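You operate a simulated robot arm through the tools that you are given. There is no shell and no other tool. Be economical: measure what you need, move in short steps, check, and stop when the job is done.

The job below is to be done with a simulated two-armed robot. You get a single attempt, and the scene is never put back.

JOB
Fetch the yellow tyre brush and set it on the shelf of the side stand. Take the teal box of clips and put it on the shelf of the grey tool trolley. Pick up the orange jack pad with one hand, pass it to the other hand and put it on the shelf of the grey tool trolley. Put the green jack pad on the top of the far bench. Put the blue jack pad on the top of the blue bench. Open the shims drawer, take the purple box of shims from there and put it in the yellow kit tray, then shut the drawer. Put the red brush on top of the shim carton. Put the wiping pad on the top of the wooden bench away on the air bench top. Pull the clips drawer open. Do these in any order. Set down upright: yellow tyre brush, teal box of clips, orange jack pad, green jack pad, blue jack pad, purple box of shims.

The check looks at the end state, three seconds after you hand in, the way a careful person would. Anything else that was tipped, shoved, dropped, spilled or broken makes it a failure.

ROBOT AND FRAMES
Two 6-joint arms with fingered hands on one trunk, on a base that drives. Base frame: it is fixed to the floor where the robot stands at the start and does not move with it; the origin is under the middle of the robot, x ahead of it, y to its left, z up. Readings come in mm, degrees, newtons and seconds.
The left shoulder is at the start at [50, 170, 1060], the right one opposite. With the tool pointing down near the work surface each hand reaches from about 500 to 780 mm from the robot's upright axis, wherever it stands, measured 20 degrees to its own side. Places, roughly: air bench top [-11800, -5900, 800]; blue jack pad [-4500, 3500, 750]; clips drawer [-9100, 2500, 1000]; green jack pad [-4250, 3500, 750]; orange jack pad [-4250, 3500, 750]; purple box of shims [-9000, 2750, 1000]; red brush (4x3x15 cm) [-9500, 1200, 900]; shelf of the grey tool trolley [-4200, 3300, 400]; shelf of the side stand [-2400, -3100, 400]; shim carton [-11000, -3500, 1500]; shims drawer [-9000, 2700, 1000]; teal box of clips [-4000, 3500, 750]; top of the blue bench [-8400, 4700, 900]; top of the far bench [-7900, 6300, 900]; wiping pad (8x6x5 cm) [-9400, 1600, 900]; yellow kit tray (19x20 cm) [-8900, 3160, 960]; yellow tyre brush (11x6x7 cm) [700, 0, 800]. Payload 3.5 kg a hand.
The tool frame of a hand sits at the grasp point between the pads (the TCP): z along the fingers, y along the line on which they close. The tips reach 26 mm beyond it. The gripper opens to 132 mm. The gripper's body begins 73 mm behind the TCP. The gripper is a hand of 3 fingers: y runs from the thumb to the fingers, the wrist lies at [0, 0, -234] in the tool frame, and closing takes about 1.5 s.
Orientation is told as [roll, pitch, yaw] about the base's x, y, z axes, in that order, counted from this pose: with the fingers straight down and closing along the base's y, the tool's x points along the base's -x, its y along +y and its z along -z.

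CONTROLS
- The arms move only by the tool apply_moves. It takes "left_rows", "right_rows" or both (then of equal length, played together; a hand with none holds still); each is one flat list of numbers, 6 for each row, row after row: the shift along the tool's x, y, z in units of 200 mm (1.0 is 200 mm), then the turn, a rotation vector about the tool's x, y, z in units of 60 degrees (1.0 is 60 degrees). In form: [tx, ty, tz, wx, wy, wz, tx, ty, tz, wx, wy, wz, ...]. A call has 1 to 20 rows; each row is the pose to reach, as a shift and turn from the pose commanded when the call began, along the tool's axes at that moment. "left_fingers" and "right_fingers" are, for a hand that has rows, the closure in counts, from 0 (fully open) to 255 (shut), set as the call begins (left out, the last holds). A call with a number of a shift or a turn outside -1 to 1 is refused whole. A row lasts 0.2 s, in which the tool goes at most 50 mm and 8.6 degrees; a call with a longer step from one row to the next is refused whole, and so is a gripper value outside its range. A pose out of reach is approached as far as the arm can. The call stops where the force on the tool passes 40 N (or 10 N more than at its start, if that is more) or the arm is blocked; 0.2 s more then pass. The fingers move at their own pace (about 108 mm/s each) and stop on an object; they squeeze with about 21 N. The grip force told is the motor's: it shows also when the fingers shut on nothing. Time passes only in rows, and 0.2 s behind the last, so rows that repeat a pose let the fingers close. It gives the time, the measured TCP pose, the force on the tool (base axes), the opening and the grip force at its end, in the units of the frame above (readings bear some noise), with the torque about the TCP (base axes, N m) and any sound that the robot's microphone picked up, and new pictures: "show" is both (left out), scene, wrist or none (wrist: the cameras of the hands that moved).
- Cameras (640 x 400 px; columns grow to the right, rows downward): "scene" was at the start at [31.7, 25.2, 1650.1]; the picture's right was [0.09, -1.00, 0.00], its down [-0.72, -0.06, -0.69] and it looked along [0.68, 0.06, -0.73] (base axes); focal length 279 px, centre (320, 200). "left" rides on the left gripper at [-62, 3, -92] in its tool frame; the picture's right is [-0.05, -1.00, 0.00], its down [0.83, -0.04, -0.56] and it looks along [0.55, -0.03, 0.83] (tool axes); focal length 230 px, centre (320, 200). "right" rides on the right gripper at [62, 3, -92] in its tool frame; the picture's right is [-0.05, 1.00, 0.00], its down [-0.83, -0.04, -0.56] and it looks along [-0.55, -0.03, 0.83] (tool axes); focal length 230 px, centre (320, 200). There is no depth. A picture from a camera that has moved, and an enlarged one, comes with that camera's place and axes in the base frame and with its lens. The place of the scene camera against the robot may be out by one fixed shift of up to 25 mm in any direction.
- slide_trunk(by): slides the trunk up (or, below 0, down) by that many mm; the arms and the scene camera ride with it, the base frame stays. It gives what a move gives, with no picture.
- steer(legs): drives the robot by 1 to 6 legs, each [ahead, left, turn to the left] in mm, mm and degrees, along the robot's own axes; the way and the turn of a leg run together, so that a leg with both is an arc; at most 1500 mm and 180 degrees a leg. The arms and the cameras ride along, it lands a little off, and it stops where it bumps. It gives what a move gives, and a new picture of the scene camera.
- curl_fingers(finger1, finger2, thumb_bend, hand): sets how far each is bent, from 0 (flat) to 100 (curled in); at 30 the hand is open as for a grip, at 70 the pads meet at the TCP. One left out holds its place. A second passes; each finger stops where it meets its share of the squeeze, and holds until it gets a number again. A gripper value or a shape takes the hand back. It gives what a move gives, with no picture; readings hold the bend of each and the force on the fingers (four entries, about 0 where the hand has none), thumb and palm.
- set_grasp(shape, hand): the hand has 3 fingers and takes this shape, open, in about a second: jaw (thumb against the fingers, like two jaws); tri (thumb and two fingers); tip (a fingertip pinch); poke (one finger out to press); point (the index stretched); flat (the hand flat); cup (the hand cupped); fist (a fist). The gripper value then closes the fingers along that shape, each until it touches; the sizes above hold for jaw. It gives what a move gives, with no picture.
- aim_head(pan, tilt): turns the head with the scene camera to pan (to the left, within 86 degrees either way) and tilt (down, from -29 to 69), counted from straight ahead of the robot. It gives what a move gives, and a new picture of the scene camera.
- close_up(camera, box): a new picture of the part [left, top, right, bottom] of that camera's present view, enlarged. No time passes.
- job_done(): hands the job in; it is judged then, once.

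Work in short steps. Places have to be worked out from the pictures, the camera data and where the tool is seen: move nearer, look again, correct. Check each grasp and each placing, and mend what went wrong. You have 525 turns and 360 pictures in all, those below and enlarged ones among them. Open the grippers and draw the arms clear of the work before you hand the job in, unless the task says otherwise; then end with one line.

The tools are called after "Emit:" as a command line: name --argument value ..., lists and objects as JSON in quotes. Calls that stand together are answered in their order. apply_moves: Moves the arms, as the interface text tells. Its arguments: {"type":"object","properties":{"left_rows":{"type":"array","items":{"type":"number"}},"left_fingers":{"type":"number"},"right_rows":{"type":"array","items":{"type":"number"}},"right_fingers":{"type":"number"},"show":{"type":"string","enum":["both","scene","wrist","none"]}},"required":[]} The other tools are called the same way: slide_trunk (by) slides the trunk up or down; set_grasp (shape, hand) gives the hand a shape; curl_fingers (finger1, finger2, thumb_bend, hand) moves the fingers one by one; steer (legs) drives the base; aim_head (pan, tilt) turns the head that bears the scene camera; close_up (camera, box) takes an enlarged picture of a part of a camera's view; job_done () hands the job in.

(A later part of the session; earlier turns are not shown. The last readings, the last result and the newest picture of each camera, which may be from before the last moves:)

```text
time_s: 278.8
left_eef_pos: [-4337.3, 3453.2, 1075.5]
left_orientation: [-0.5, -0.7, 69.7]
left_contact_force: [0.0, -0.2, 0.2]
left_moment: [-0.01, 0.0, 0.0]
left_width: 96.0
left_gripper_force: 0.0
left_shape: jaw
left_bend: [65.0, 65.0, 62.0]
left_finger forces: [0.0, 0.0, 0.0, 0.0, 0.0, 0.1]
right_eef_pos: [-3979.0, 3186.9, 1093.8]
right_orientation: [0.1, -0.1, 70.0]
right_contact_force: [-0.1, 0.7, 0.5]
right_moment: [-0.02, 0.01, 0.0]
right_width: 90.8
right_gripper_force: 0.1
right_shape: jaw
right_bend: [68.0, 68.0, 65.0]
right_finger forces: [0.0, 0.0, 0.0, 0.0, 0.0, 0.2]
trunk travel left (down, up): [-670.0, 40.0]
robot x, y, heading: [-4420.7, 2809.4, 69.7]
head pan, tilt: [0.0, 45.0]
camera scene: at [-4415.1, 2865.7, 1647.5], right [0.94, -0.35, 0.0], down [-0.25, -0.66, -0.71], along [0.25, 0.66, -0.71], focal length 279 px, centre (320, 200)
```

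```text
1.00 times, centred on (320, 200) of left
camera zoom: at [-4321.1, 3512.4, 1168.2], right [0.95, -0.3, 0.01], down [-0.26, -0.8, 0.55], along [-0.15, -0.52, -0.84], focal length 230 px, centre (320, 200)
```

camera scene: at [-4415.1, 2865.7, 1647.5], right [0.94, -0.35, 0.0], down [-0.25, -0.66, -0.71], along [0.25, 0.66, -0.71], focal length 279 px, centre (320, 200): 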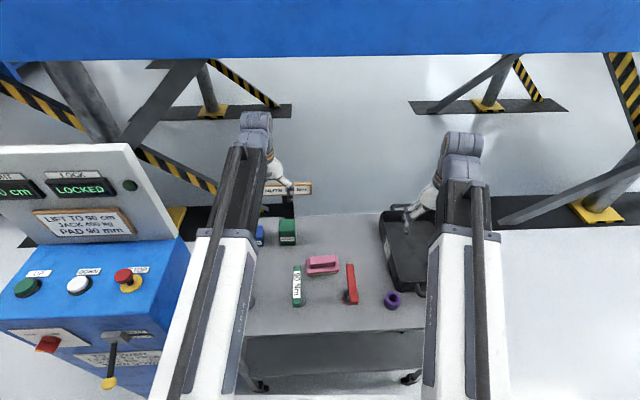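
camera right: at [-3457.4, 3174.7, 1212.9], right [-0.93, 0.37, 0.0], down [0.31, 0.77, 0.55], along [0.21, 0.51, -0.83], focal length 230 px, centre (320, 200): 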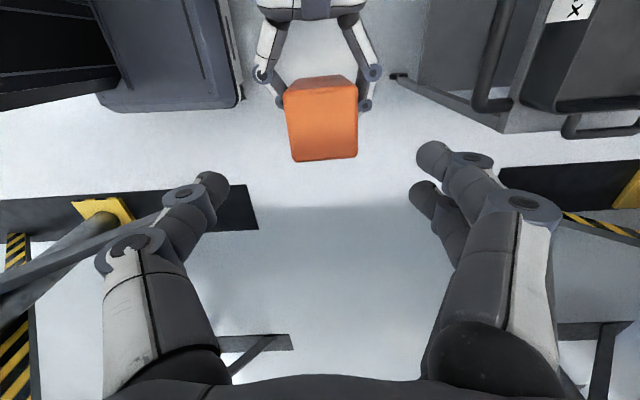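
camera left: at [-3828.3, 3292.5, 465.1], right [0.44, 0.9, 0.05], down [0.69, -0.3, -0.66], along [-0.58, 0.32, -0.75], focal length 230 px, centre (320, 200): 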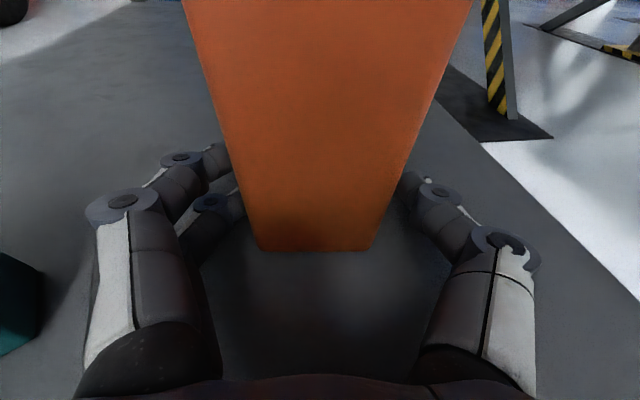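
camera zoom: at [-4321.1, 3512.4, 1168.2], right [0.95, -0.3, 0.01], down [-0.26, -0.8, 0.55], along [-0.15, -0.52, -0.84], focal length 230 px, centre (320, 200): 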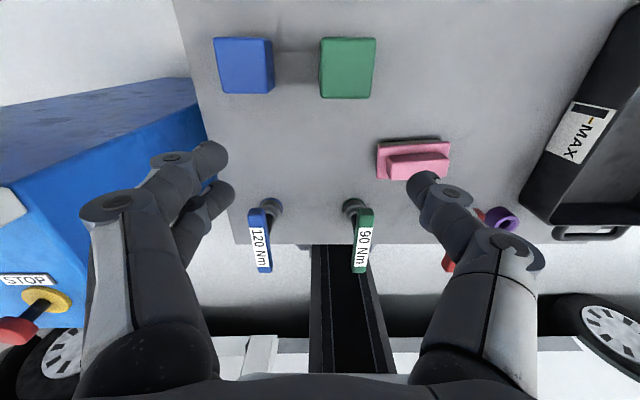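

Blue is at about (-4406, 3524), green at (-4293, 3486). I move the left hand over blue and down to just above it.

Emit:
apply_moves --left_rows '[-0.1, 0.2, 0.05, 0, 0, 0, -0.213, 0.4, 0.1, 0, 0, 0, -0.213, 0.447, 0.3, 0, 0, 0, -0.213, 0.447, 0.5, 0, 0, 0, -0.213, 0.447, 0.72, 0, 0, 0, -0.213, 0.447, 0.9, 0, 0, 0]' --left_fingers 100 --show "wrist"

```text
time_s: 280.2
left_eef_pos: [-4401.6, 3524.0, 894.0]
left_orientation: [-0.6, -0.6, 69.7]
left_contact_force: [0.4, 0.0, -0.4]
left_moment: [-0.01, -0.01, 0.02]
left_width: 80.9
left_gripper_force: 0.1
left_shape: jaw
left_bend: [71.0, 71.0, 71.0]
left_finger forces: [0.0, 0.1, 0.1, 0.1, 0.0, 0.1]
right_eef_pos: [-3979.0, 3187.3, 1093.6]
right_orientation: [0.1, -0.1, 70.1]
right_contact_force: [0.5, 0.1, 1.1]
right_moment: [0.01, 0.03, 0.01]
right_width: 90.8
right_gripper_force: 0.1
right_shape: jaw
right_bend: [68.0, 68.0, 65.0]
right_finger forces: [0.0, 0.0, 0.0, 0.0, 0.0, 0.1]
trunk travel left (down, up): [-670.0, 40.0]
robot x, y, heading: [-4420.7, 2809.0, 69.3]
head pan, tilt: [0.0, 45.0]
camera left: at [-4386.2, 3583.4, 988.0], right [0.95, -0.3, 0.01], down [-0.26, -0.8, 0.54], along [-0.15, -0.52, -0.84], focal length 230 px, centre (320, 200)
```

left: 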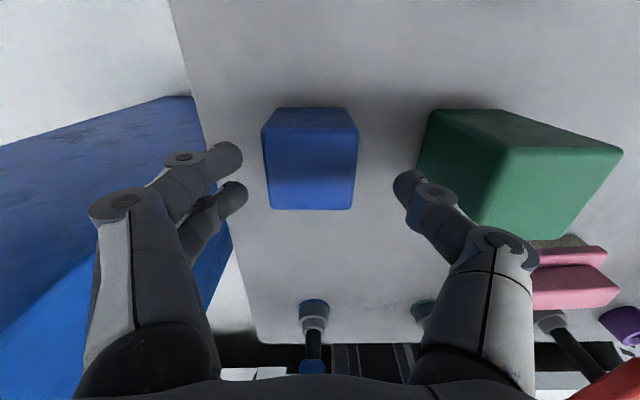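

Small correction, then lower to grip height and close.

Emit:
apply_moves --left_rows '[0.025, 0.035, 0.12, 0, 0, 0, 0.025, 0.035, 0.24, 0, 0, 0, 0.025, 0.035, 0.35, 0, 0, 0]' --show "none"

Emit:
apply_moves --left_rows '[0, 0, 0, 0, 0, 0, 0, 0, 0, 0, 0, 0, 0, 0, 0, 0, 0, 0, 0, 0, 0, 0, 0, 0]' --left_fingers 255 --show "wrist"

```text
time_s: 281.0
left_eef_pos: [-4410.7, 3522.1, 826.5]
left_orientation: [-0.5, -1.0, 69.7]
left_contact_force: [0.5, 1.2, 19.3]
left_moment: [0.23, 0.89, -0.03]
left_width: 79.9
left_gripper_force: 0.1
left_shape: jaw
left_bend: [72.0, 72.0, 71.0]
left_finger forces: [7.3, 11.4, 0.1, 0.0, 0.0, 0.1]
right_eef_pos: [-3978.3, 3185.3, 1094.5]
right_orientation: [0.0, -0.2, 70.1]
right_contact_force: [-0.5, 0.3, 0.2]
right_moment: [0.04, 0.02, -0.01]
right_width: 90.8
right_gripper_force: 0.1
right_shape: jaw
right_bend: [68.0, 68.0, 65.0]
right_finger forces: [0.0, 0.1, 0.0, 0.0, 0.1, 0.0]
trunk travel left (down, up): [-670.0, 40.0]
robot x, y, heading: [-4420.8, 2807.8, 69.6]
head pan, tilt: [0.0, 45.0]
```

```text
time_s: 282.0
left_eef_pos: [-4412.8, 3523.6, 826.8]
left_orientation: [-0.5, -0.9, 69.9]
left_contact_force: [-11.4, 8.7, 32.4]
left_moment: [0.59, 1.84, -0.27]
left_width: 54.8
left_gripper_force: 21.1
left_shape: jaw
left_bend: [73.0, 73.0, 72.0]
left_finger forces: [22.7, 24.0, 0.0, 0.1, 12.9, 0.0]
right_eef_pos: [-3979.8, 3185.5, 1094.9]
right_orientation: [0.2, -0.3, 70.1]
right_contact_force: [-0.2, -0.4, -0.6]
right_moment: [0.0, 0.03, 0.0]
right_width: 90.8
right_gripper_force: 0.0
right_shape: jaw
right_bend: [68.0, 68.0, 65.0]
right_finger forces: [0.0, 0.1, 0.0, 0.0, 0.0, 0.1]
trunk travel left (down, up): [-670.0, 40.0]
robot x, y, heading: [-4419.4, 2807.9, 70.1]
head pan, tilt: [0.0, 45.0]
camera left: at [-4395.6, 3581.6, 919.3], right [0.95, -0.3, 0.01], down [-0.25, -0.8, 0.54], along [-0.15, -0.52, -0.84], focal length 230 px, centre (320, 200)
```

left: 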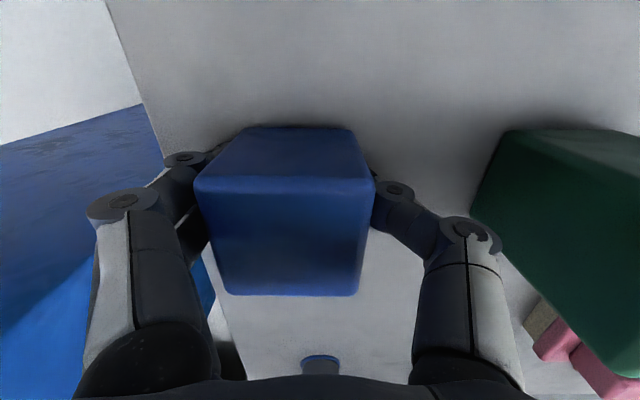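

The fingertips touch the trolley top, but blue is gripped. I lift 190 mm.

Emit:
apply_moves --left_rows '[0, 0, -0.1, 0, 0, 0, 0, 0, -0.3, 0, 0, 0, 0, 0, -0.5, 0, 0, 0, 0, 0, -0.72, 0, 0, 0, 0, 0, -0.95, 0, 0, 0]' --show "both"

```text
time_s: 283.2
left_eef_pos: [-4410.7, 3520.3, 1015.4]
left_orientation: [-0.6, -0.7, 69.7]
left_contact_force: [-0.1, 0.2, -1.4]
left_moment: [0.06, -0.01, -0.02]
left_width: 52.9
left_gripper_force: 20.9
left_shape: jaw
left_bend: [73.0, 73.0, 71.0]
left_finger forces: [10.1, 10.1, 0.0, 0.0, 20.2, 0.0]
right_eef_pos: [-3979.6, 3186.9, 1094.4]
right_orientation: [0.0, -0.1, 70.0]
right_contact_force: [-0.6, 0.9, 0.2]
right_moment: [0.0, 0.03, -0.02]
right_width: 90.8
right_gripper_force: 0.0
right_shape: jaw
right_bend: [68.0, 68.0, 65.0]
right_finger forces: [0.1, 0.1, 0.1, 0.1, 0.0, 0.1]
trunk travel left (down, up): [-670.0, 40.0]
robot x, y, heading: [-4419.8, 2808.2, 69.5]
head pan, tilt: [0.0, 45.0]
camera scene: at [-4415.2, 2865.4, 1647.4], right [0.94, -0.35, 0.0], down [-0.25, -0.66, -0.71], along [0.25, 0.66, -0.71], focal length 279 px, centre (320, 200)
camera left: at [-4395.0, 3581.0, 1109.6], right [0.95, -0.3, 0.01], down [-0.26, -0.8, 0.55], along [-0.15, -0.52, -0.84], focal length 230 px, centre (320, 200)
```

scene: 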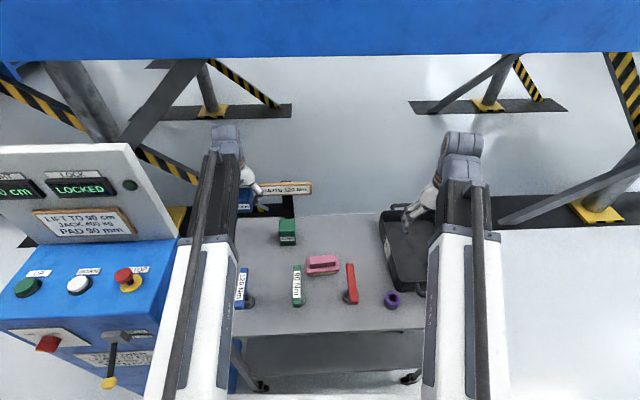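
left: 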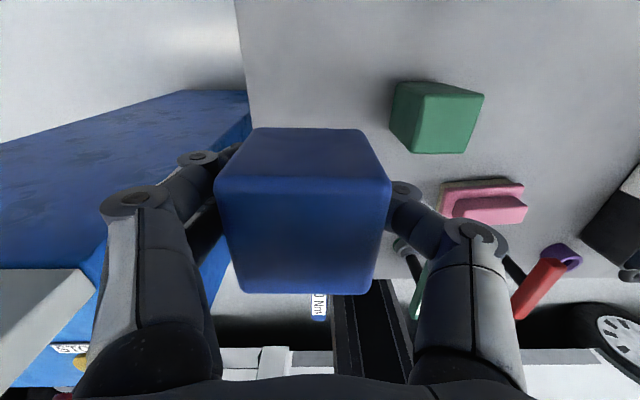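

Blue is up. I draw the left hand back and up, strafe left 90 mm, and bring the right hand toward green.

Emit:
apply_moves --left_rows '[0.14, -0.05, -0.1, 0, 0, 0, 0.28, -0.1, -0.2, 0, 0, 0, 0.42, -0.15, -0.3, 0, 0, 0, 0.55, -0.2, -0.4, 0, 0, 0]' --show "none"

Emit:
steer --legs '[[0, 90, 0]]'

```text
time_s: 284.2
left_eef_pos: [-4411.4, 3404.5, 1093.1]
left_orientation: [-0.5, -0.7, 69.8]
left_contact_force: [0.6, -0.6, -0.8]
left_moment: [-0.01, 0.01, 0.0]
left_width: 53.3
left_gripper_force: 21.0
left_shape: jaw
left_bend: [73.0, 73.0, 71.0]
left_finger forces: [10.0, 10.1, 0.0, 0.0, 20.2, 0.0]
right_eef_pos: [-3979.3, 3188.1, 1094.6]
right_orientation: [0.0, -0.1, 70.2]
right_contact_force: [0.7, -0.3, -0.2]
right_moment: [0.0, 0.01, 0.0]
right_width: 90.7
right_gripper_force: 0.1
right_shape: jaw
right_bend: [68.0, 68.0, 65.0]
right_finger forces: [0.1, 0.0, 0.1, 0.1, 0.0, 0.1]
trunk travel left (down, up): [-670.0, 40.0]
robot x, y, heading: [-4425.6, 2806.7, 69.5]
head pan, tilt: [0.0, 45.0]
```

```text
time_s: 285.3
left_eef_pos: [-4501.1, 3438.9, 1093.2]
left_orientation: [-0.8, -0.6, 69.9]
left_contact_force: [-0.4, 0.9, -1.7]
left_moment: [0.02, -0.07, 0.0]
left_width: 53.2
left_gripper_force: 20.8
left_shape: jaw
left_bend: [73.0, 73.0, 71.0]
left_finger forces: [10.1, 10.1, 0.0, 0.1, 20.2, 0.0]
right_eef_pos: [-4066.3, 3221.5, 1093.6]
right_orientation: [0.1, -0.2, 70.3]
right_contact_force: [0.2, 0.2, 0.0]
right_moment: [-0.01, -0.02, 0.0]
right_width: 90.8
right_gripper_force: 0.0
right_shape: jaw
right_bend: [68.0, 68.0, 65.0]
right_finger forces: [0.0, 0.0, 0.0, 0.0, 0.1, 0.1]
trunk travel left (down, up): [-670.0, 40.0]
robot x, y, heading: [-4507.6, 2841.0, 69.5]
head pan, tilt: [0.0, 45.0]
camera scene: at [-4503.2, 2898.5, 1647.4], right [0.94, -0.35, 0.0], down [-0.24, -0.66, -0.71], along [0.25, 0.66, -0.71], focal length 279 px, centre (320, 200)
```

scene: 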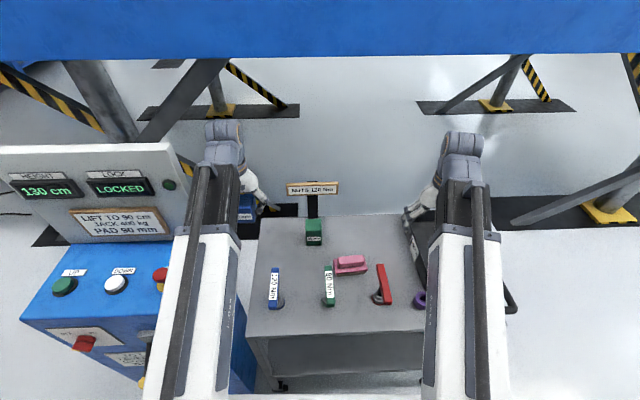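

Now the right hand goes over green in two moves.

Emit:
apply_moves --right_rows '[-0.1, 0.19, 0, 0, 0, 0, -0.2, 0.38, 0, 0, 0, 0, -0.3, 0.57, 0, 0, 0, 0, -0.4, 0.76, 0, 0, 0, 0]' --show "none"

Emit:
apply_moves --right_rows '[-0.1, 0.19, 0.1, 0, 0, 0, -0.2, 0.38, 0.2, 0, 0, 0, -0.3, 0.57, 0.3, 0, 0, 0, -0.4, 0.74, 0.4, 0, 0, 0, -0.42, 0.75, 0.6, 0, 0, 0, -0.42, 0.75, 0.75, 0, 0, 0]' --right_fingers 100 --show "both"

```text
time_s: 286.3
left_eef_pos: [-4499.6, 3437.3, 1092.8]
left_orientation: [-0.6, -0.7, 69.9]
left_contact_force: [0.3, 0.2, -1.2]
left_moment: [-0.02, 0.02, 0.01]
left_width: 52.8
left_gripper_force: 21.1
left_shape: jaw
left_bend: [73.0, 73.0, 71.0]
left_finger forces: [10.1, 10.1, 0.0, 0.0, 20.1, 0.0]
right_eef_pos: [-4182.1, 3348.0, 1092.7]
right_orientation: [0.0, 0.0, 70.2]
right_contact_force: [-0.5, 0.1, 1.2]
right_moment: [-0.02, 0.01, 0.02]
right_width: 90.8
right_gripper_force: 0.0
right_shape: jaw
right_bend: [68.0, 68.0, 65.0]
right_finger forces: [0.0, 0.0, 0.0, 0.1, 0.0, 0.0]
trunk travel left (down, up): [-670.0, 40.0]
robot x, y, heading: [-4506.0, 2844.1, 69.7]
head pan, tilt: [0.0, 45.0]
```

```text
time_s: 287.7
left_eef_pos: [-4499.2, 3437.5, 1093.2]
left_orientation: [-0.7, -0.7, 69.9]
left_contact_force: [-0.9, 0.3, -0.6]
left_moment: [0.03, -0.03, -0.02]
left_width: 53.1
left_gripper_force: 21.3
left_shape: jaw
left_bend: [73.0, 73.0, 71.0]
left_finger forces: [10.2, 10.1, 0.1, 0.0, 20.2, 0.1]
right_eef_pos: [-4294.6, 3477.9, 945.8]
right_orientation: [0.0, 0.0, 70.2]
right_contact_force: [-0.6, -0.2, 1.0]
right_moment: [0.06, 0.0, 0.01]
right_width: 80.7
right_gripper_force: 0.0
right_shape: jaw
right_bend: [71.0, 71.0, 71.0]
right_finger forces: [0.0, 0.0, 0.0, 0.0, 0.0, 0.0]
trunk travel left (down, up): [-670.0, 40.0]
robot x, y, heading: [-4509.2, 2842.2, 69.6]
head pan, tilt: [0.0, 45.0]
camera scene: at [-4501.3, 2898.0, 1647.5], right [0.94, -0.35, 0.0], down [-0.25, -0.66, -0.71], along [0.25, 0.66, -0.71], focal length 279 px, centre (320, 200)
camera right: at [-4318.5, 3418.9, 1036.5], right [-0.92, 0.39, 0.0], down [0.32, 0.77, 0.56], along [0.21, 0.51, -0.83], focal length 230 px, centre (320, 200)
```

scene: 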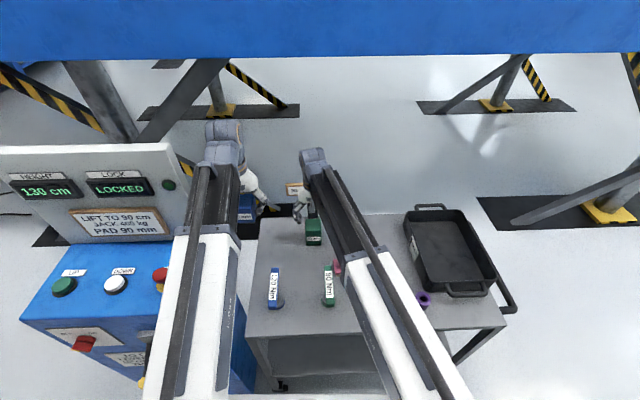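
right: 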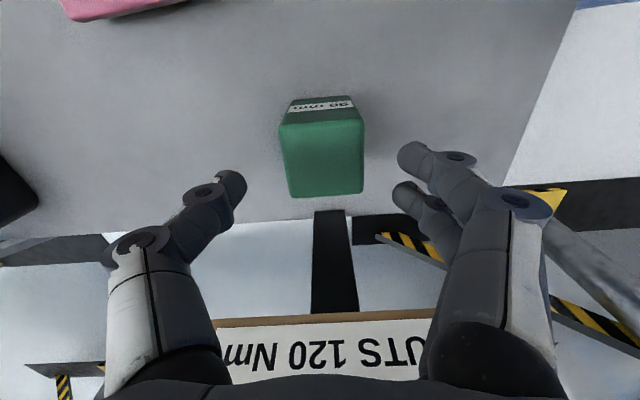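

Green is centred. I lower to z≈860 and close.

Emit:
apply_moves --right_rows '[-0.01, 0, 0.15, 0, 0, 0, -0.015, 0, 0.3, 0, 0, 0, -0.015, 0, 0.43, 0, 0, 0]' --show "none"

Emit:
apply_moves --right_rows '[0, 0, 0, 0, 0, 0, 0, 0, 0, 0, 0, 0, 0, 0, 0, 0, 0, 0, 0, 0, 0, 0, 0, 0]' --right_fingers 255 --show "none"

Emit:
apply_moves --right_rows '[0, 0, -0.1, 0, 0, 0, 0, 0, -0.3, 0, 0, 0, 0, 0, -0.5, 0, 0, 0, 0, 0, -0.7, 0, 0, 0, 0, 0, -0.9, 0, 0, 0, 0.15, 0, -1, 0, 0, 0, 0.3, 0, -1, 0, 0, 0]' --show "wrist"

```text
time_s: 288.5
left_eef_pos: [-4500.4, 3437.4, 1093.0]
left_orientation: [-0.6, -0.7, 69.9]
left_contact_force: [0.4, 0.2, -1.2]
left_moment: [-0.01, -0.03, -0.01]
left_width: 53.0
left_gripper_force: 21.0
left_shape: jaw
left_bend: [73.0, 73.0, 71.0]
left_finger forces: [10.1, 10.1, 0.0, 0.0, 20.2, 0.0]
right_eef_pos: [-4292.3, 3481.0, 858.0]
right_orientation: [0.1, -0.1, 70.1]
right_contact_force: [-0.3, -0.8, -0.3]
right_moment: [-0.02, -0.01, 0.02]
right_width: 80.5
right_gripper_force: 0.1
right_shape: jaw
right_bend: [71.0, 71.0, 71.0]
right_finger forces: [0.0, 0.1, 0.0, 0.0, 0.1, 0.0]
trunk travel left (down, up): [-670.0, 40.0]
robot x, y, heading: [-4505.6, 2841.8, 69.7]
head pan, tilt: [0.0, 45.0]
```

```text
time_s: 289.5
left_eef_pos: [-4499.6, 3437.8, 1092.6]
left_orientation: [-0.6, -0.7, 69.9]
left_contact_force: [-0.3, -0.7, -1.5]
left_moment: [-0.04, 0.01, 0.0]
left_width: 53.1
left_gripper_force: 21.1
left_shape: jaw
left_bend: [73.0, 73.0, 71.0]
left_finger forces: [10.1, 10.2, 0.0, 0.0, 20.2, 0.1]
right_eef_pos: [-4292.4, 3481.2, 858.9]
right_orientation: [0.1, -0.1, 70.2]
right_contact_force: [0.7, -0.5, 0.1]
right_moment: [-0.01, 0.0, 0.02]
right_width: 51.9
right_gripper_force: 20.9
right_shape: jaw
right_bend: [73.0, 73.0, 70.0]
right_finger forces: [9.6, 9.3, 0.0, 0.0, 19.0, 0.0]
trunk travel left (down, up): [-670.0, 40.0]
robot x, y, heading: [-4509.3, 2843.5, 69.8]
head pan, tilt: [0.0, 45.0]
```

```text
time_s: 291.1
left_eef_pos: [-4499.7, 3437.4, 1094.2]
left_orientation: [-0.6, -0.7, 70.0]
left_contact_force: [-0.9, -0.5, -1.5]
left_moment: [0.0, 0.06, -0.03]
left_width: 53.1
left_gripper_force: 20.9
left_shape: jaw
left_bend: [73.0, 73.0, 71.0]
left_finger forces: [10.1, 10.1, 0.1, 0.0, 20.2, 0.0]
right_eef_pos: [-4314.2, 3423.0, 1059.2]
right_orientation: [0.0, -0.1, 70.1]
right_contact_force: [-0.2, 0.0, -1.8]
right_moment: [-0.03, 0.0, 0.0]
right_width: 51.9
right_gripper_force: 21.3
right_shape: jaw
right_bend: [73.0, 73.0, 70.0]
right_finger forces: [9.7, 9.4, 0.0, 0.0, 19.0, 0.1]
trunk travel left (down, up): [-670.0, 40.0]
robot x, y, heading: [-4507.7, 2841.0, 69.8]
head pan, tilt: [0.0, 45.0]
camera right: at [-4337.8, 3365.2, 1150.8], right [-0.92, 0.39, 0.0], down [0.32, 0.77, 0.56], along [0.21, 0.51, -0.83], focal length 230 px, centre (320, 200)
```

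right: 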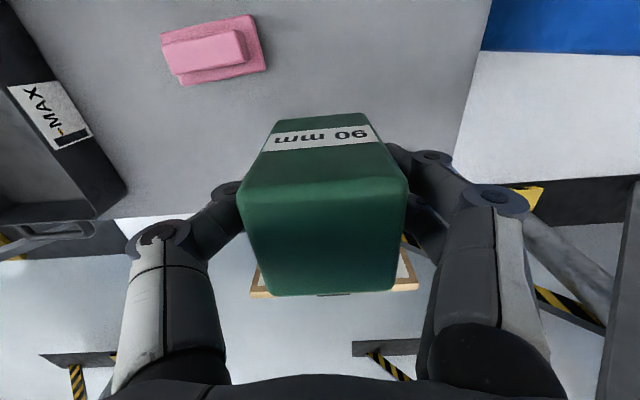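

Both pads are held. I back out east, turn to face along the aisle, and look.

Emit:
steer --legs '[[0, -1400, 0], [120, 0, 0], [0, 0, 90]]'

Emit:
aim_head --pan 0 --tilt 20

```text
time_s: 302.7
left_eef_pos: [-3763.3, 2465.5, 1093.3]
left_orientation: [-0.6, -0.8, 158.6]
left_contact_force: [0.1, -0.7, -1.9]
left_moment: [0.02, -0.01, -0.02]
left_width: 53.0
left_gripper_force: 21.0
left_shape: jaw
left_bend: [73.0, 73.0, 71.0]
left_finger forces: [9.9, 10.0, 0.0, 0.0, 20.0, 0.0]
right_eef_pos: [-3747.2, 2651.9, 1058.0]
right_orientation: [0.1, -0.1, 159.1]
right_contact_force: [-0.1, -1.0, -1.9]
right_moment: [0.01, 0.0, -0.02]
right_width: 52.1
right_gripper_force: 20.8
right_shape: jaw
right_bend: [73.0, 73.0, 70.0]
right_finger forces: [9.8, 9.4, 0.0, 0.1, 18.9, 0.1]
trunk travel left (down, up): [-670.0, 40.0]
robot x, y, heading: [-3168.2, 2448.2, 158.8]
head pan, tilt: [0.0, 45.0]
camera scene: at [-3214.6, 2480.2, 1647.4], right [0.37, 0.93, 0.0], down [0.66, -0.26, -0.71], along [-0.66, 0.26, -0.71], focal length 279 px, centre (320, 200)
```

scene: 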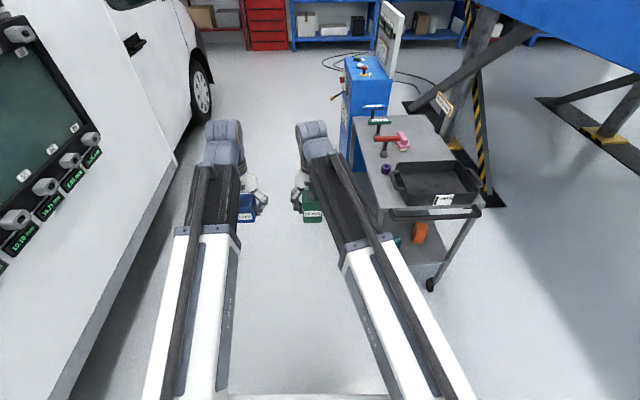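

```text
time_s: 303.6
left_eef_pos: [-3764.1, 2466.8, 1093.6]
left_orientation: [-0.5, -0.7, 158.6]
left_contact_force: [-0.5, -0.4, -0.8]
left_moment: [0.01, 0.01, 0.04]
left_width: 52.5
left_gripper_force: 21.0
left_shape: jaw
left_bend: [73.0, 73.0, 71.0]
left_finger forces: [9.9, 10.0, 0.0, 0.0, 19.9, 0.0]
right_eef_pos: [-3746.5, 2652.8, 1058.4]
right_orientation: [0.1, -0.1, 159.1]
right_contact_force: [-0.4, 0.2, -2.5]
right_moment: [0.02, -0.01, -0.01]
right_width: 51.9
right_gripper_force: 20.7
right_shape: jaw
right_bend: [73.0, 73.0, 70.0]
right_finger forces: [9.6, 9.3, 0.0, 0.1, 19.0, 0.0]
trunk travel left (down, up): [-670.0, 40.0]
robot x, y, heading: [-3165.1, 2446.5, 158.4]
head pan, tilt: [0.0, 20.0]
camera scene: at [-3225.5, 2484.6, 1686.0], right [0.37, 0.93, 0.0], down [0.32, -0.13, -0.94], along [-0.87, 0.34, -0.34], focal length 279 px, centre (320, 200)
```

scene: 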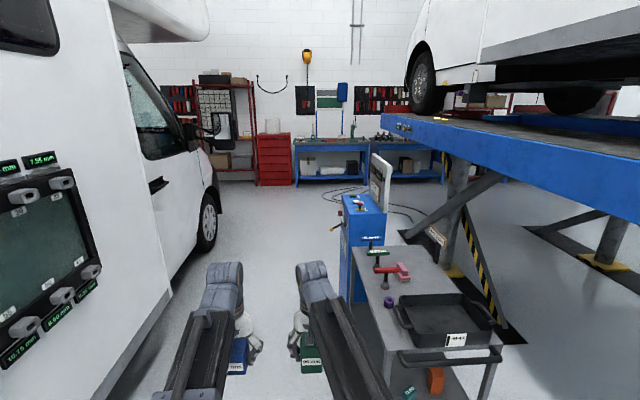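

The aisle continues past the blue cabinet to benches at the west wall. I drive along it in two legs.

Emit:
steer --legs '[[1390, 120, 2], [1200, 0, 0]]'

```text
time_s: 316.2
left_eef_pos: [-6205.8, 3269.8, 1092.7]
left_orientation: [-0.6, -0.7, 158.8]
left_contact_force: [-0.3, -0.1, -1.9]
left_moment: [0.03, 0.0, -0.02]
left_width: 52.9
left_gripper_force: 20.8
left_shape: jaw
left_bend: [73.0, 73.0, 71.0]
left_finger forces: [9.9, 10.0, 0.0, 0.0, 19.9, 0.0]
right_eef_pos: [-6189.1, 3455.2, 1058.8]
right_orientation: [0.2, 0.0, 159.2]
right_contact_force: [-0.7, 0.1, -1.9]
right_moment: [-0.02, -0.02, -0.02]
right_width: 52.0
right_gripper_force: 21.2
right_shape: jaw
right_bend: [73.0, 73.0, 70.0]
right_finger forces: [9.8, 9.3, 0.1, 0.0, 19.1, 0.1]
trunk travel left (down, up): [-670.0, 40.0]
robot x, y, heading: [-5614.9, 3246.4, 158.6]
head pan, tilt: [0.0, 20.0]
camera scene: at [-5668.1, 3287.3, 1686.1], right [0.37, 0.93, 0.0], down [0.32, -0.13, -0.94], along [-0.87, 0.34, -0.34], focal length 279 px, centre (320, 200)
```

scene: 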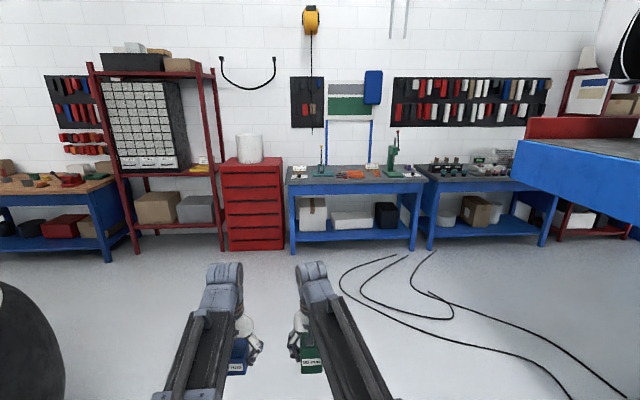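

The west wall comes into view: the blue bench is the first grey-topped one (centre about (-8240, 4730)), the far bench is right of it. I drive toward the blue bench's left end, keeping left of the floor cables.

Emit:
steer --legs '[[1350, 70, 0], [700, 40, 3]]'

Emit:
aim_head --pan 0 --tilt 30

```text
time_s: 326.4
left_eef_pos: [-8176.7, 3836.0, 1093.5]
left_orientation: [-0.5, -0.6, 162.5]
left_contact_force: [-0.3, 0.0, -1.8]
left_moment: [0.0, -0.03, -0.02]
left_width: 52.8
left_gripper_force: 20.5
left_shape: jaw
left_bend: [73.0, 73.0, 71.0]
left_finger forces: [9.9, 10.0, 0.1, 0.0, 19.8, 0.0]
right_eef_pos: [-8171.8, 4023.3, 1059.1]
right_orientation: [0.1, -0.1, 162.8]
right_contact_force: [-0.3, 0.8, -3.1]
right_moment: [-0.02, -0.02, 0.0]
right_width: 51.8
right_gripper_force: 21.1
right_shape: jaw
right_bend: [73.0, 73.0, 70.0]
right_finger forces: [9.8, 9.4, 0.0, 0.0, 19.1, 0.1]
trunk travel left (down, up): [-670.0, 40.0]
robot x, y, heading: [-7583.8, 3858.6, 162.3]
head pan, tilt: [0.0, 20.0]
camera scene: at [-7640.3, 3890.4, 1686.1], right [0.3, 0.95, 0.0], down [0.33, -0.1, -0.94], along [-0.89, 0.29, -0.34], focal length 279 px, centre (320, 200)
```

scene: 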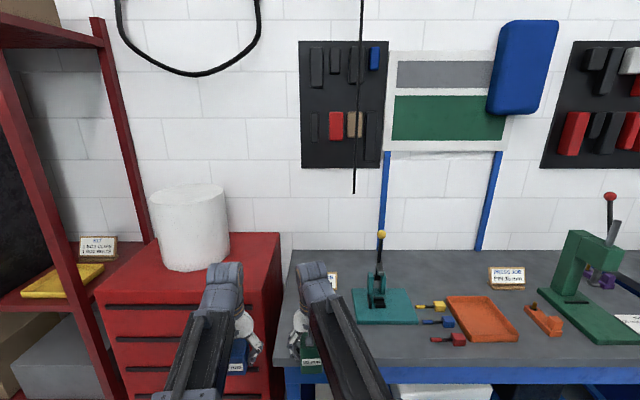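

```text
time_s: 327.1
left_eef_pos: [-8175.8, 3834.9, 1093.5]
left_orientation: [-0.7, -0.7, 162.4]
left_contact_force: [0.0, -0.3, -1.5]
left_moment: [0.01, -0.01, -0.02]
left_width: 52.7
left_gripper_force: 20.7
left_shape: jaw
left_bend: [73.0, 73.0, 71.0]
left_finger forces: [9.8, 10.0, 0.0, 0.0, 20.0, 0.0]
right_eef_pos: [-8171.4, 4023.6, 1058.3]
right_orientation: [0.1, -0.1, 162.9]
right_contact_force: [0.3, -1.0, -1.5]
right_moment: [0.0, 0.01, -0.02]
right_width: 51.9
right_gripper_force: 21.0
right_shape: jaw
right_bend: [73.0, 73.0, 70.0]
right_finger forces: [9.7, 9.3, 0.0, 0.1, 19.1, 0.0]
trunk travel left (down, up): [-670.0, 40.0]
robot x, y, heading: [-7582.3, 3856.9, 162.3]
head pan, tilt: [0.0, 30.0]
camera scene: at [-7637.3, 3889.4, 1670.1], right [0.3, 0.95, 0.0], down [0.48, -0.15, -0.87], along [-0.82, 0.26, -0.5], focal length 279 px, centre (320, 200)
```

scene: 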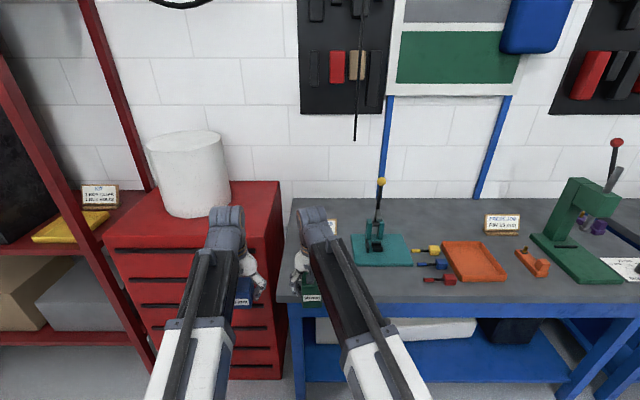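

The bench's left front corner is near (-8295, 3949), with free top left of the teal base. I move the right hand aside, drive in a little, and bring the left hand with blue over that spot.

Emit:
apply_moves --right_rows '[0, -0.2, 0, 0, 0, 0, 0, -0.4, 0, 0, 0, 0, 0, -0.6, 0, 0, 0, 0, 0, -0.8, 0, 0, 0, 0, 0, -1, 0, 0, 0, 0]' --show "none"

Emit:
steer --legs '[[150, -60, 0]]'

Emit:
apply_moves --left_rows '[-0.05, -0.17, 0, 0, 0, 0, -0.1, -0.34, 0, 0, 0, 0, -0.14, -0.5, 0, 0, 0, 0, -0.18, -0.65, 0, 0, 0, 0]' --show "both"

```text
time_s: 328.3
left_eef_pos: [-8177.2, 3836.6, 1092.3]
left_orientation: [-0.6, -0.8, 162.4]
left_contact_force: [-0.3, -0.2, -1.2]
left_moment: [0.04, -0.02, 0.01]
left_width: 52.8
left_gripper_force: 20.9
left_shape: jaw
left_bend: [73.0, 73.0, 71.0]
left_finger forces: [9.9, 10.0, 0.0, 0.1, 19.9, 0.0]
right_eef_pos: [-8113.3, 4215.8, 1058.7]
right_orientation: [0.0, 0.0, 162.9]
right_contact_force: [0.5, 0.8, -2.5]
right_moment: [0.0, -0.03, -0.06]
right_width: 52.1
right_gripper_force: 20.8
right_shape: jaw
right_bend: [73.0, 73.0, 70.0]
right_finger forces: [9.8, 9.6, 0.0, 0.0, 19.6, 0.0]
trunk travel left (down, up): [-670.0, 40.0]
robot x, y, heading: [-7579.8, 3858.9, 162.2]
head pan, tilt: [0.0, 30.0]
```

```text
time_s: 329.8
left_eef_pos: [-8305.8, 3941.0, 1092.4]
left_orientation: [-0.5, -0.7, 162.4]
left_contact_force: [-0.3, 0.4, -2.2]
left_moment: [-0.02, -0.01, 0.02]
left_width: 52.8
left_gripper_force: 20.9
left_shape: jaw
left_bend: [73.0, 73.0, 71.0]
left_finger forces: [9.9, 10.1, 0.0, 0.0, 19.9, 0.1]
right_eef_pos: [-8241.8, 4320.2, 1057.5]
right_orientation: [0.1, 0.0, 162.8]
right_contact_force: [0.2, -0.3, -3.2]
right_moment: [-0.01, -0.04, -0.04]
right_width: 51.8
right_gripper_force: 21.3
right_shape: jaw
right_bend: [73.0, 73.0, 70.0]
right_finger forces: [9.9, 9.4, 0.0, 0.0, 19.5, 0.0]
trunk travel left (down, up): [-670.0, 40.0]
robot x, y, heading: [-7707.1, 3960.7, 162.4]
head pan, tilt: [0.0, 30.0]
camera scene: at [-7766.2, 3994.2, 1670.0], right [0.3, 0.95, 0.0], down [0.48, -0.15, -0.87], along [-0.82, 0.26, -0.5], focal length 279 px, centre (320, 200)
```

scene: 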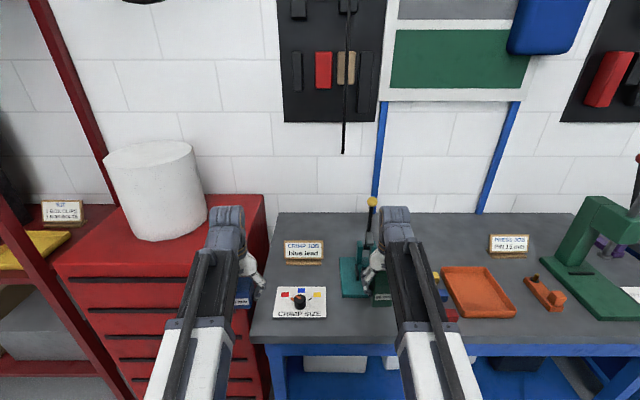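

```text
time_s: 330.8
left_eef_pos: [-8300.2, 4073.4, 1094.8]
left_orientation: [-0.5, -0.7, 162.6]
left_contact_force: [0.1, -0.4, -1.9]
left_moment: [0.02, 0.0, -0.03]
left_width: 52.7
left_gripper_force: 21.2
left_shape: jaw
left_bend: [73.0, 73.0, 71.0]
left_finger forces: [10.0, 10.1, 0.0, 0.1, 20.1, 0.0]
right_eef_pos: [-8240.9, 4319.7, 1059.7]
right_orientation: [0.1, -0.1, 162.9]
right_contact_force: [0.1, 0.0, -2.7]
right_moment: [0.01, -0.02, 0.03]
right_width: 52.0
right_gripper_force: 21.1
right_shape: jaw
right_bend: [73.0, 73.0, 70.0]
right_finger forces: [9.9, 9.5, 0.0, 0.0, 19.5, 0.0]
trunk travel left (down, up): [-670.0, 40.0]
robot x, y, heading: [-7707.8, 3960.8, 162.4]
head pan, tilt: [0.0, 30.0]
camera scene: at [-7765.0, 3993.6, 1670.0], right [0.3, 0.95, 0.0], down [0.48, -0.15, -0.87], along [-0.82, 0.26, -0.5], focal length 279 px, centre (320, 200)
camera left: at [-8360.2, 4089.1, 1187.7], right [0.25, 0.97, 0.01], down [0.81, -0.22, 0.55], along [0.53, -0.13, -0.84], focal length 230 px, centre (320, 200)
```

scene: 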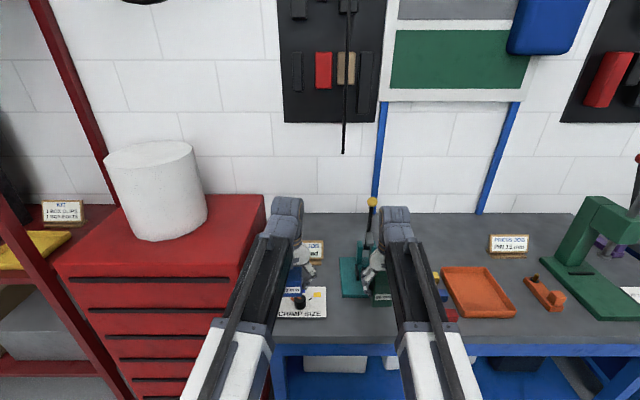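
left: 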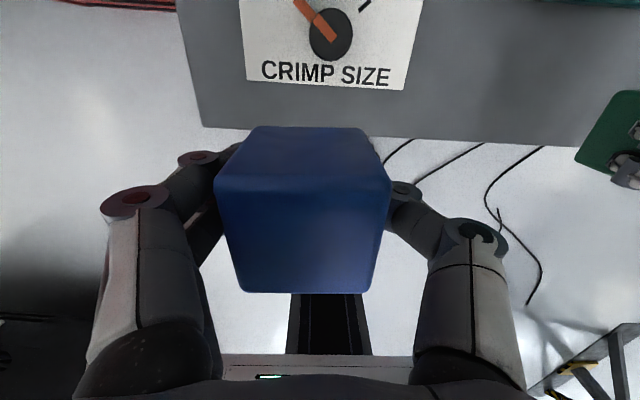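

The left area holds a "crimp size" plate, so the free strip is just in front of the teal base, around (-8259, 4368). I turn the robot right by 20° in place to avoid the floor cables and bring blue toward that strip.

Emit:
steer --legs '[[0, 0, -20]]'

Emit:
apply_moves --left_rows '[-0.12, -0.08, 0.05, 0, 0, 0, -0.24, -0.15, 0.1, 0, 0, 0, -0.36, -0.23, 0.2, 0, 0, 0]' --show "wrist"

```text
time_s: 332.3
left_eef_pos: [-8226.0, 4270.3, 1094.8]
left_orientation: [-0.6, -0.6, 142.5]
left_contact_force: [-0.6, 0.7, -1.6]
left_moment: [0.02, -0.04, 0.02]
left_width: 52.9
left_gripper_force: 21.2
left_shape: jaw
left_bend: [73.0, 73.0, 71.0]
left_finger forces: [10.0, 10.1, 0.0, 0.1, 20.1, 0.0]
right_eef_pos: [-8084.8, 4480.2, 1058.9]
right_orientation: [0.1, 0.0, 142.7]
right_contact_force: [-0.7, -0.4, -3.2]
right_moment: [0.03, 0.02, 0.01]
right_width: 52.0
right_gripper_force: 21.4
right_shape: jaw
right_bend: [73.0, 73.0, 70.0]
right_finger forces: [10.0, 9.6, 0.0, 0.1, 19.2, 0.1]
trunk travel left (down, up): [-670.0, 40.0]
robot x, y, heading: [-7703.0, 3963.6, 142.1]
head pan, tilt: [0.0, 30.0]
camera scene: at [-7756.5, 4009.2, 1670.0], right [0.61, 0.79, 0.0], down [0.4, -0.31, -0.87], along [-0.68, 0.53, -0.5], focal length 279 px, centre (320, 200)
```

scene: 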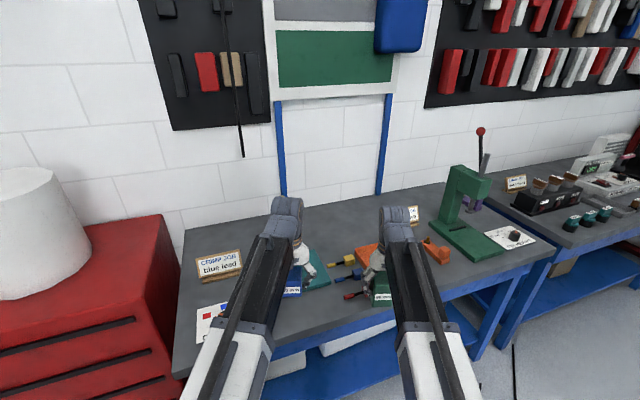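

```text
time_s: 333.1
left_eef_pos: [-8256.3, 4351.0, 1055.8]
left_orientation: [-0.5, -0.7, 142.4]
left_contact_force: [0.6, 0.1, -1.5]
left_moment: [0.02, -0.01, 0.01]
left_width: 52.7
left_gripper_force: 20.8
left_shape: jaw
left_bend: [73.0, 73.0, 71.0]
left_finger forces: [9.8, 10.0, 0.1, 0.0, 20.0, 0.1]
right_eef_pos: [-8085.3, 4480.2, 1059.0]
right_orientation: [0.1, 0.0, 142.7]
right_contact_force: [0.1, 0.0, -2.0]
right_moment: [-0.01, -0.03, -0.02]
right_width: 52.0
right_gripper_force: 21.1
right_shape: jaw
right_bend: [73.0, 73.0, 70.0]
right_finger forces: [9.9, 9.4, 0.0, 0.0, 19.3, 0.0]
trunk travel left (down, up): [-670.0, 40.0]
robot x, y, heading: [-7709.4, 3958.7, 142.5]
head pan, tilt: [0.0, 30.0]
camera left: at [-8307.2, 4385.1, 1148.8], right [0.57, 0.82, 0.01], down [0.69, -0.48, 0.55], along [0.45, -0.3, -0.84], focal length 230 px, centre (320, 200)
```

left: 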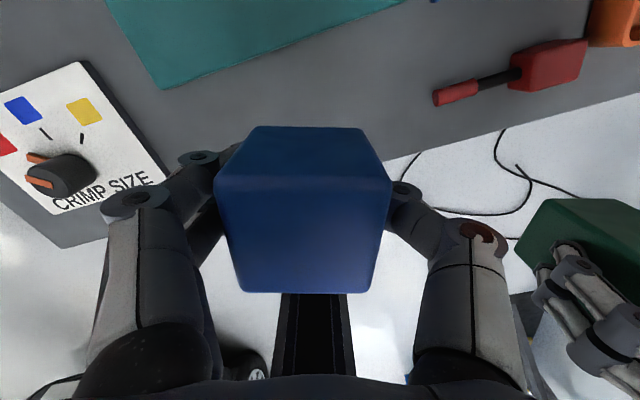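

The landing point is clear: about 67 mm inside the front edge, away from teal base, plate and connector. I lower 90 mm, then creep to contact.

Emit:
apply_moves --left_rows '[0, 0, 0.15, 0, 0, 0, 0, 0, 0.3, 0, 0, 0, 0, 0, 0.4, 0, 0, 0, 0, 0, 0.45, 0, 0, 0, 0, 0, 0.48, 0, 0, 0, 0, 0, 0.51, 0, 0, 0, 0, 0, 0.54, 0, 0, 0, 0, 0, 0.57, 0, 0, 0, 0, 0, 0.6, 0, 0, 0, 0, 0, 0.63, 0, 0, 0, 0, 0, 0.66, 0, 0, 0, 0, 0, 0.69, 0, 0, 0, 0, 0, 0.72, 0, 0, 0, 0, 0, 0.75, 0, 0, 0]' --show "wrist"

```text
time_s: 335.7
left_eef_pos: [-8255.2, 4352.6, 925.5]
left_orientation: [-0.6, -1.2, 142.4]
left_contact_force: [3.4, -3.7, 22.7]
left_moment: [-0.79, 0.24, 0.2]
left_width: 53.0
left_gripper_force: 20.8
left_shape: jaw
left_bend: [74.0, 74.0, 71.0]
left_finger forces: [18.6, 23.1, 0.0, 0.1, 20.4, 0.0]
right_eef_pos: [-8083.9, 4479.8, 1060.1]
right_orientation: [0.0, -0.2, 142.7]
right_contact_force: [0.2, 0.1, -2.1]
right_moment: [-0.04, 0.0, 0.0]
right_width: 52.2
right_gripper_force: 21.0
right_shape: jaw
right_bend: [73.0, 73.0, 70.0]
right_finger forces: [9.9, 9.5, 0.1, 0.0, 19.2, 0.1]
trunk travel left (down, up): [-670.0, 40.0]
robot x, y, heading: [-7711.6, 3962.2, 142.2]
head pan, tilt: [0.0, 30.0]
stopped in row 13 (left hand): the force on the tool passed its limit (the readings are from after the stop); the commanded pose is now the measured one
camera left: at [-8305.6, 4387.1, 1019.9], right [0.57, 0.82, 0.01], down [0.69, -0.48, 0.54], along [0.45, -0.3, -0.84], focal length 230 px, centre (320, 200)
```

left: 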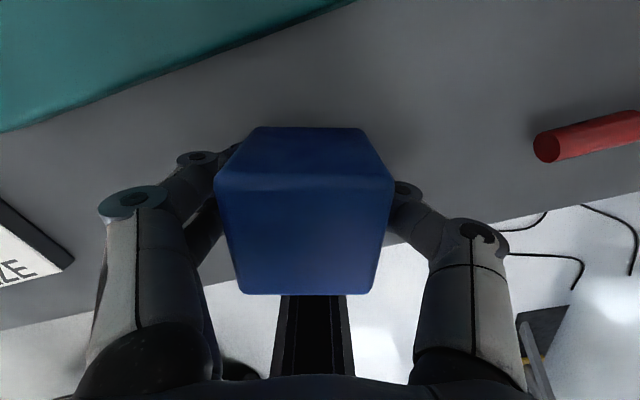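

Contact at TCP z 925. I ease up slightly, open, and lift away.

Emit:
apply_moves --left_rows '[0, 0, -0.015, 0, 0, 0, 0, 0, -0.015, 0, 0, 0, 0, 0, -0.015, 0, 0, 0, 0, 0, -0.02, 0, 0, 0, 0, 0, -0.15, 0, 0, 0, 0, 0, -0.35, 0, 0, 0, 0, 0, -0.55, 0, 0, 0, 0, 0, -0.75, 0, 0, 0]' --left_fingers 80 --show "wrist"

```text
time_s: 337.5
left_eef_pos: [-8255.3, 4350.1, 1074.4]
left_orientation: [-0.7, -1.0, 142.4]
left_contact_force: [-0.7, 0.4, -0.3]
left_moment: [0.0, 0.03, -0.01]
left_width: 90.1
left_gripper_force: 0.0
left_shape: jaw
left_bend: [69.0, 69.0, 65.0]
left_finger forces: [0.0, 0.0, 0.0, 0.0, 0.1, 0.0]
right_eef_pos: [-8084.8, 4478.9, 1058.5]
right_orientation: [0.1, -0.1, 142.7]
right_contact_force: [-0.7, 0.7, -2.4]
right_moment: [-0.02, -0.02, -0.02]
right_width: 51.8
right_gripper_force: 20.9
right_shape: jaw
right_bend: [73.0, 73.0, 70.0]
right_finger forces: [9.9, 9.4, 0.0, 0.0, 19.3, 0.0]
trunk travel left (down, up): [-670.0, 40.0]
robot x, y, heading: [-7705.8, 3954.6, 142.3]
head pan, tilt: [0.0, 30.0]
camera left: at [-8306.7, 4384.1, 1166.9], right [0.57, 0.82, 0.01], down [0.69, -0.48, 0.54], along [0.45, -0.3, -0.84], focal length 230 px, centre (320, 200)
```

left: 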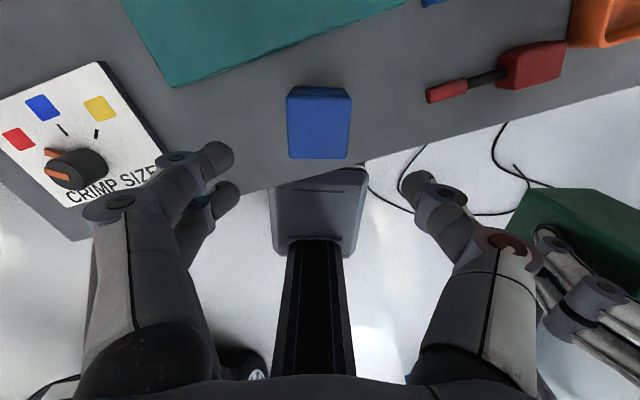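

Blue stands on the blue bench. Next, green to the far bench on the right. I retract both hands, square up to the wall, and look right.

Emit:
apply_moves --left_rows '[0.2, 0.1, 0, 0, 0, 0, 0.4, 0.2, 0, 0, 0, 0, 0.6, 0.3, 0, 0, 0, 0, 0.8, 0.4, 0, 0, 0, 0]' --right_rows '[0.15, 0, 0, 0, 0, 0, 0.3, 0, 0, 0, 0, 0, 0.45, 0, 0, 0, 0, 0, 0.6, 0, 0, 0, 0, 0]' --show "none"

Emit:
steer --legs '[[0, 0, 19]]'

Emit:
aim_head --pan -60 --tilt 28

```text
time_s: 338.5
left_eef_pos: [-8178.5, 4189.5, 1068.6]
left_orientation: [-0.7, -1.1, 142.4]
left_contact_force: [-0.8, -0.6, 0.2]
left_moment: [0.0, -0.01, 0.01]
left_width: 89.9
left_gripper_force: 0.0
left_shape: jaw
left_bend: [69.0, 69.0, 65.0]
left_finger forces: [0.0, 0.1, 0.0, 0.0, 0.0, 0.1]
right_eef_pos: [-7989.0, 4407.3, 1057.4]
right_orientation: [0.1, 0.0, 142.7]
right_contact_force: [-0.3, 0.2, -1.8]
right_moment: [0.01, -0.03, 0.01]
right_width: 52.0
right_gripper_force: 21.3
right_shape: jaw
right_bend: [73.0, 73.0, 70.0]
right_finger forces: [9.9, 9.4, 0.0, 0.0, 19.3, 0.0]
trunk travel left (down, up): [-670.0, 40.0]
robot x, y, heading: [-7707.4, 3960.7, 142.0]
head pan, tilt: [0.0, 30.0]
```

```text
time_s: 339.9
left_eef_pos: [-8228.8, 4023.6, 1068.9]
left_orientation: [-0.5, -1.0, 161.6]
left_contact_force: [0.0, 0.1, 0.3]
left_moment: [0.01, -0.04, -0.01]
left_width: 90.1
left_gripper_force: 0.1
left_shape: jaw
left_bend: [69.0, 69.0, 65.0]
left_finger forces: [0.0, 0.1, 0.1, 0.0, 0.1, 0.1]
right_eef_pos: [-8120.9, 4290.0, 1058.0]
right_orientation: [0.1, -0.1, 161.9]
right_contact_force: [0.2, -0.8, -2.1]
right_moment: [-0.02, 0.0, -0.02]
right_width: 51.9
right_gripper_force: 20.8
right_shape: jaw
right_bend: [73.0, 73.0, 70.0]
right_finger forces: [9.8, 9.4, 0.1, 0.0, 19.2, 0.0]
trunk travel left (down, up): [-670.0, 40.0]
robot x, y, heading: [-7709.0, 3958.5, 161.4]
head pan, tilt: [0.0, 30.0]
camera scene: at [-7764.6, 3993.9, 1670.0], right [0.32, 0.95, 0.0], down [0.47, -0.16, -0.87], along [-0.82, 0.28, -0.5], focal length 279 px, centre (320, 200)
```

scene: 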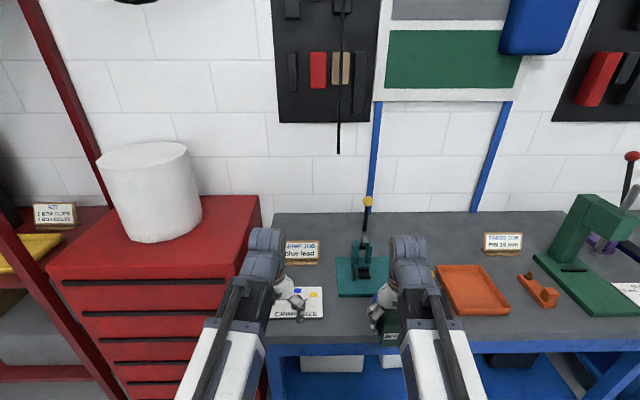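

```text
time_s: 341.2
left_eef_pos: [-8228.8, 4024.9, 1069.0]
left_orientation: [-0.6, -1.1, 161.5]
left_contact_force: [-0.3, 0.1, 0.0]
left_moment: [-0.01, 0.03, 0.03]
left_width: 90.5
left_gripper_force: 0.1
left_shape: jaw
left_bend: [69.0, 69.0, 65.0]
left_finger forces: [0.1, 0.0, 0.1, 0.1, 0.1, 0.0]
right_eef_pos: [-8122.5, 4290.6, 1057.8]
right_orientation: [0.1, -0.1, 161.8]
right_contact_force: [0.1, -0.1, -2.8]
right_moment: [0.04, -0.01, 0.02]
right_width: 52.1
right_gripper_force: 20.9
right_shape: jaw
right_bend: [73.0, 73.0, 70.0]
right_finger forces: [9.8, 9.5, 0.1, 0.0, 19.2, 0.0]
trunk travel left (down, up): [-670.0, 40.0]
robot x, y, heading: [-7709.3, 3959.7, 161.0]
head pan, tilt: [-60.0, 28.0]
camera scene: at [-7696.7, 4054.4, 1673.2], right [0.98, 0.2, 0.0], down [0.09, -0.46, -0.88], along [-0.17, 0.87, -0.47], focal length 279 px, centre (320, 200)
```

scene: 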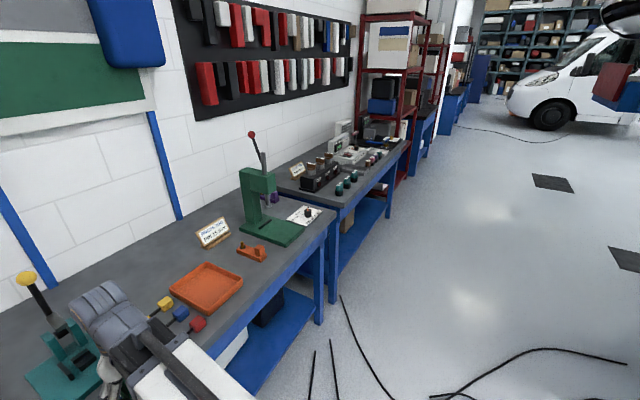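

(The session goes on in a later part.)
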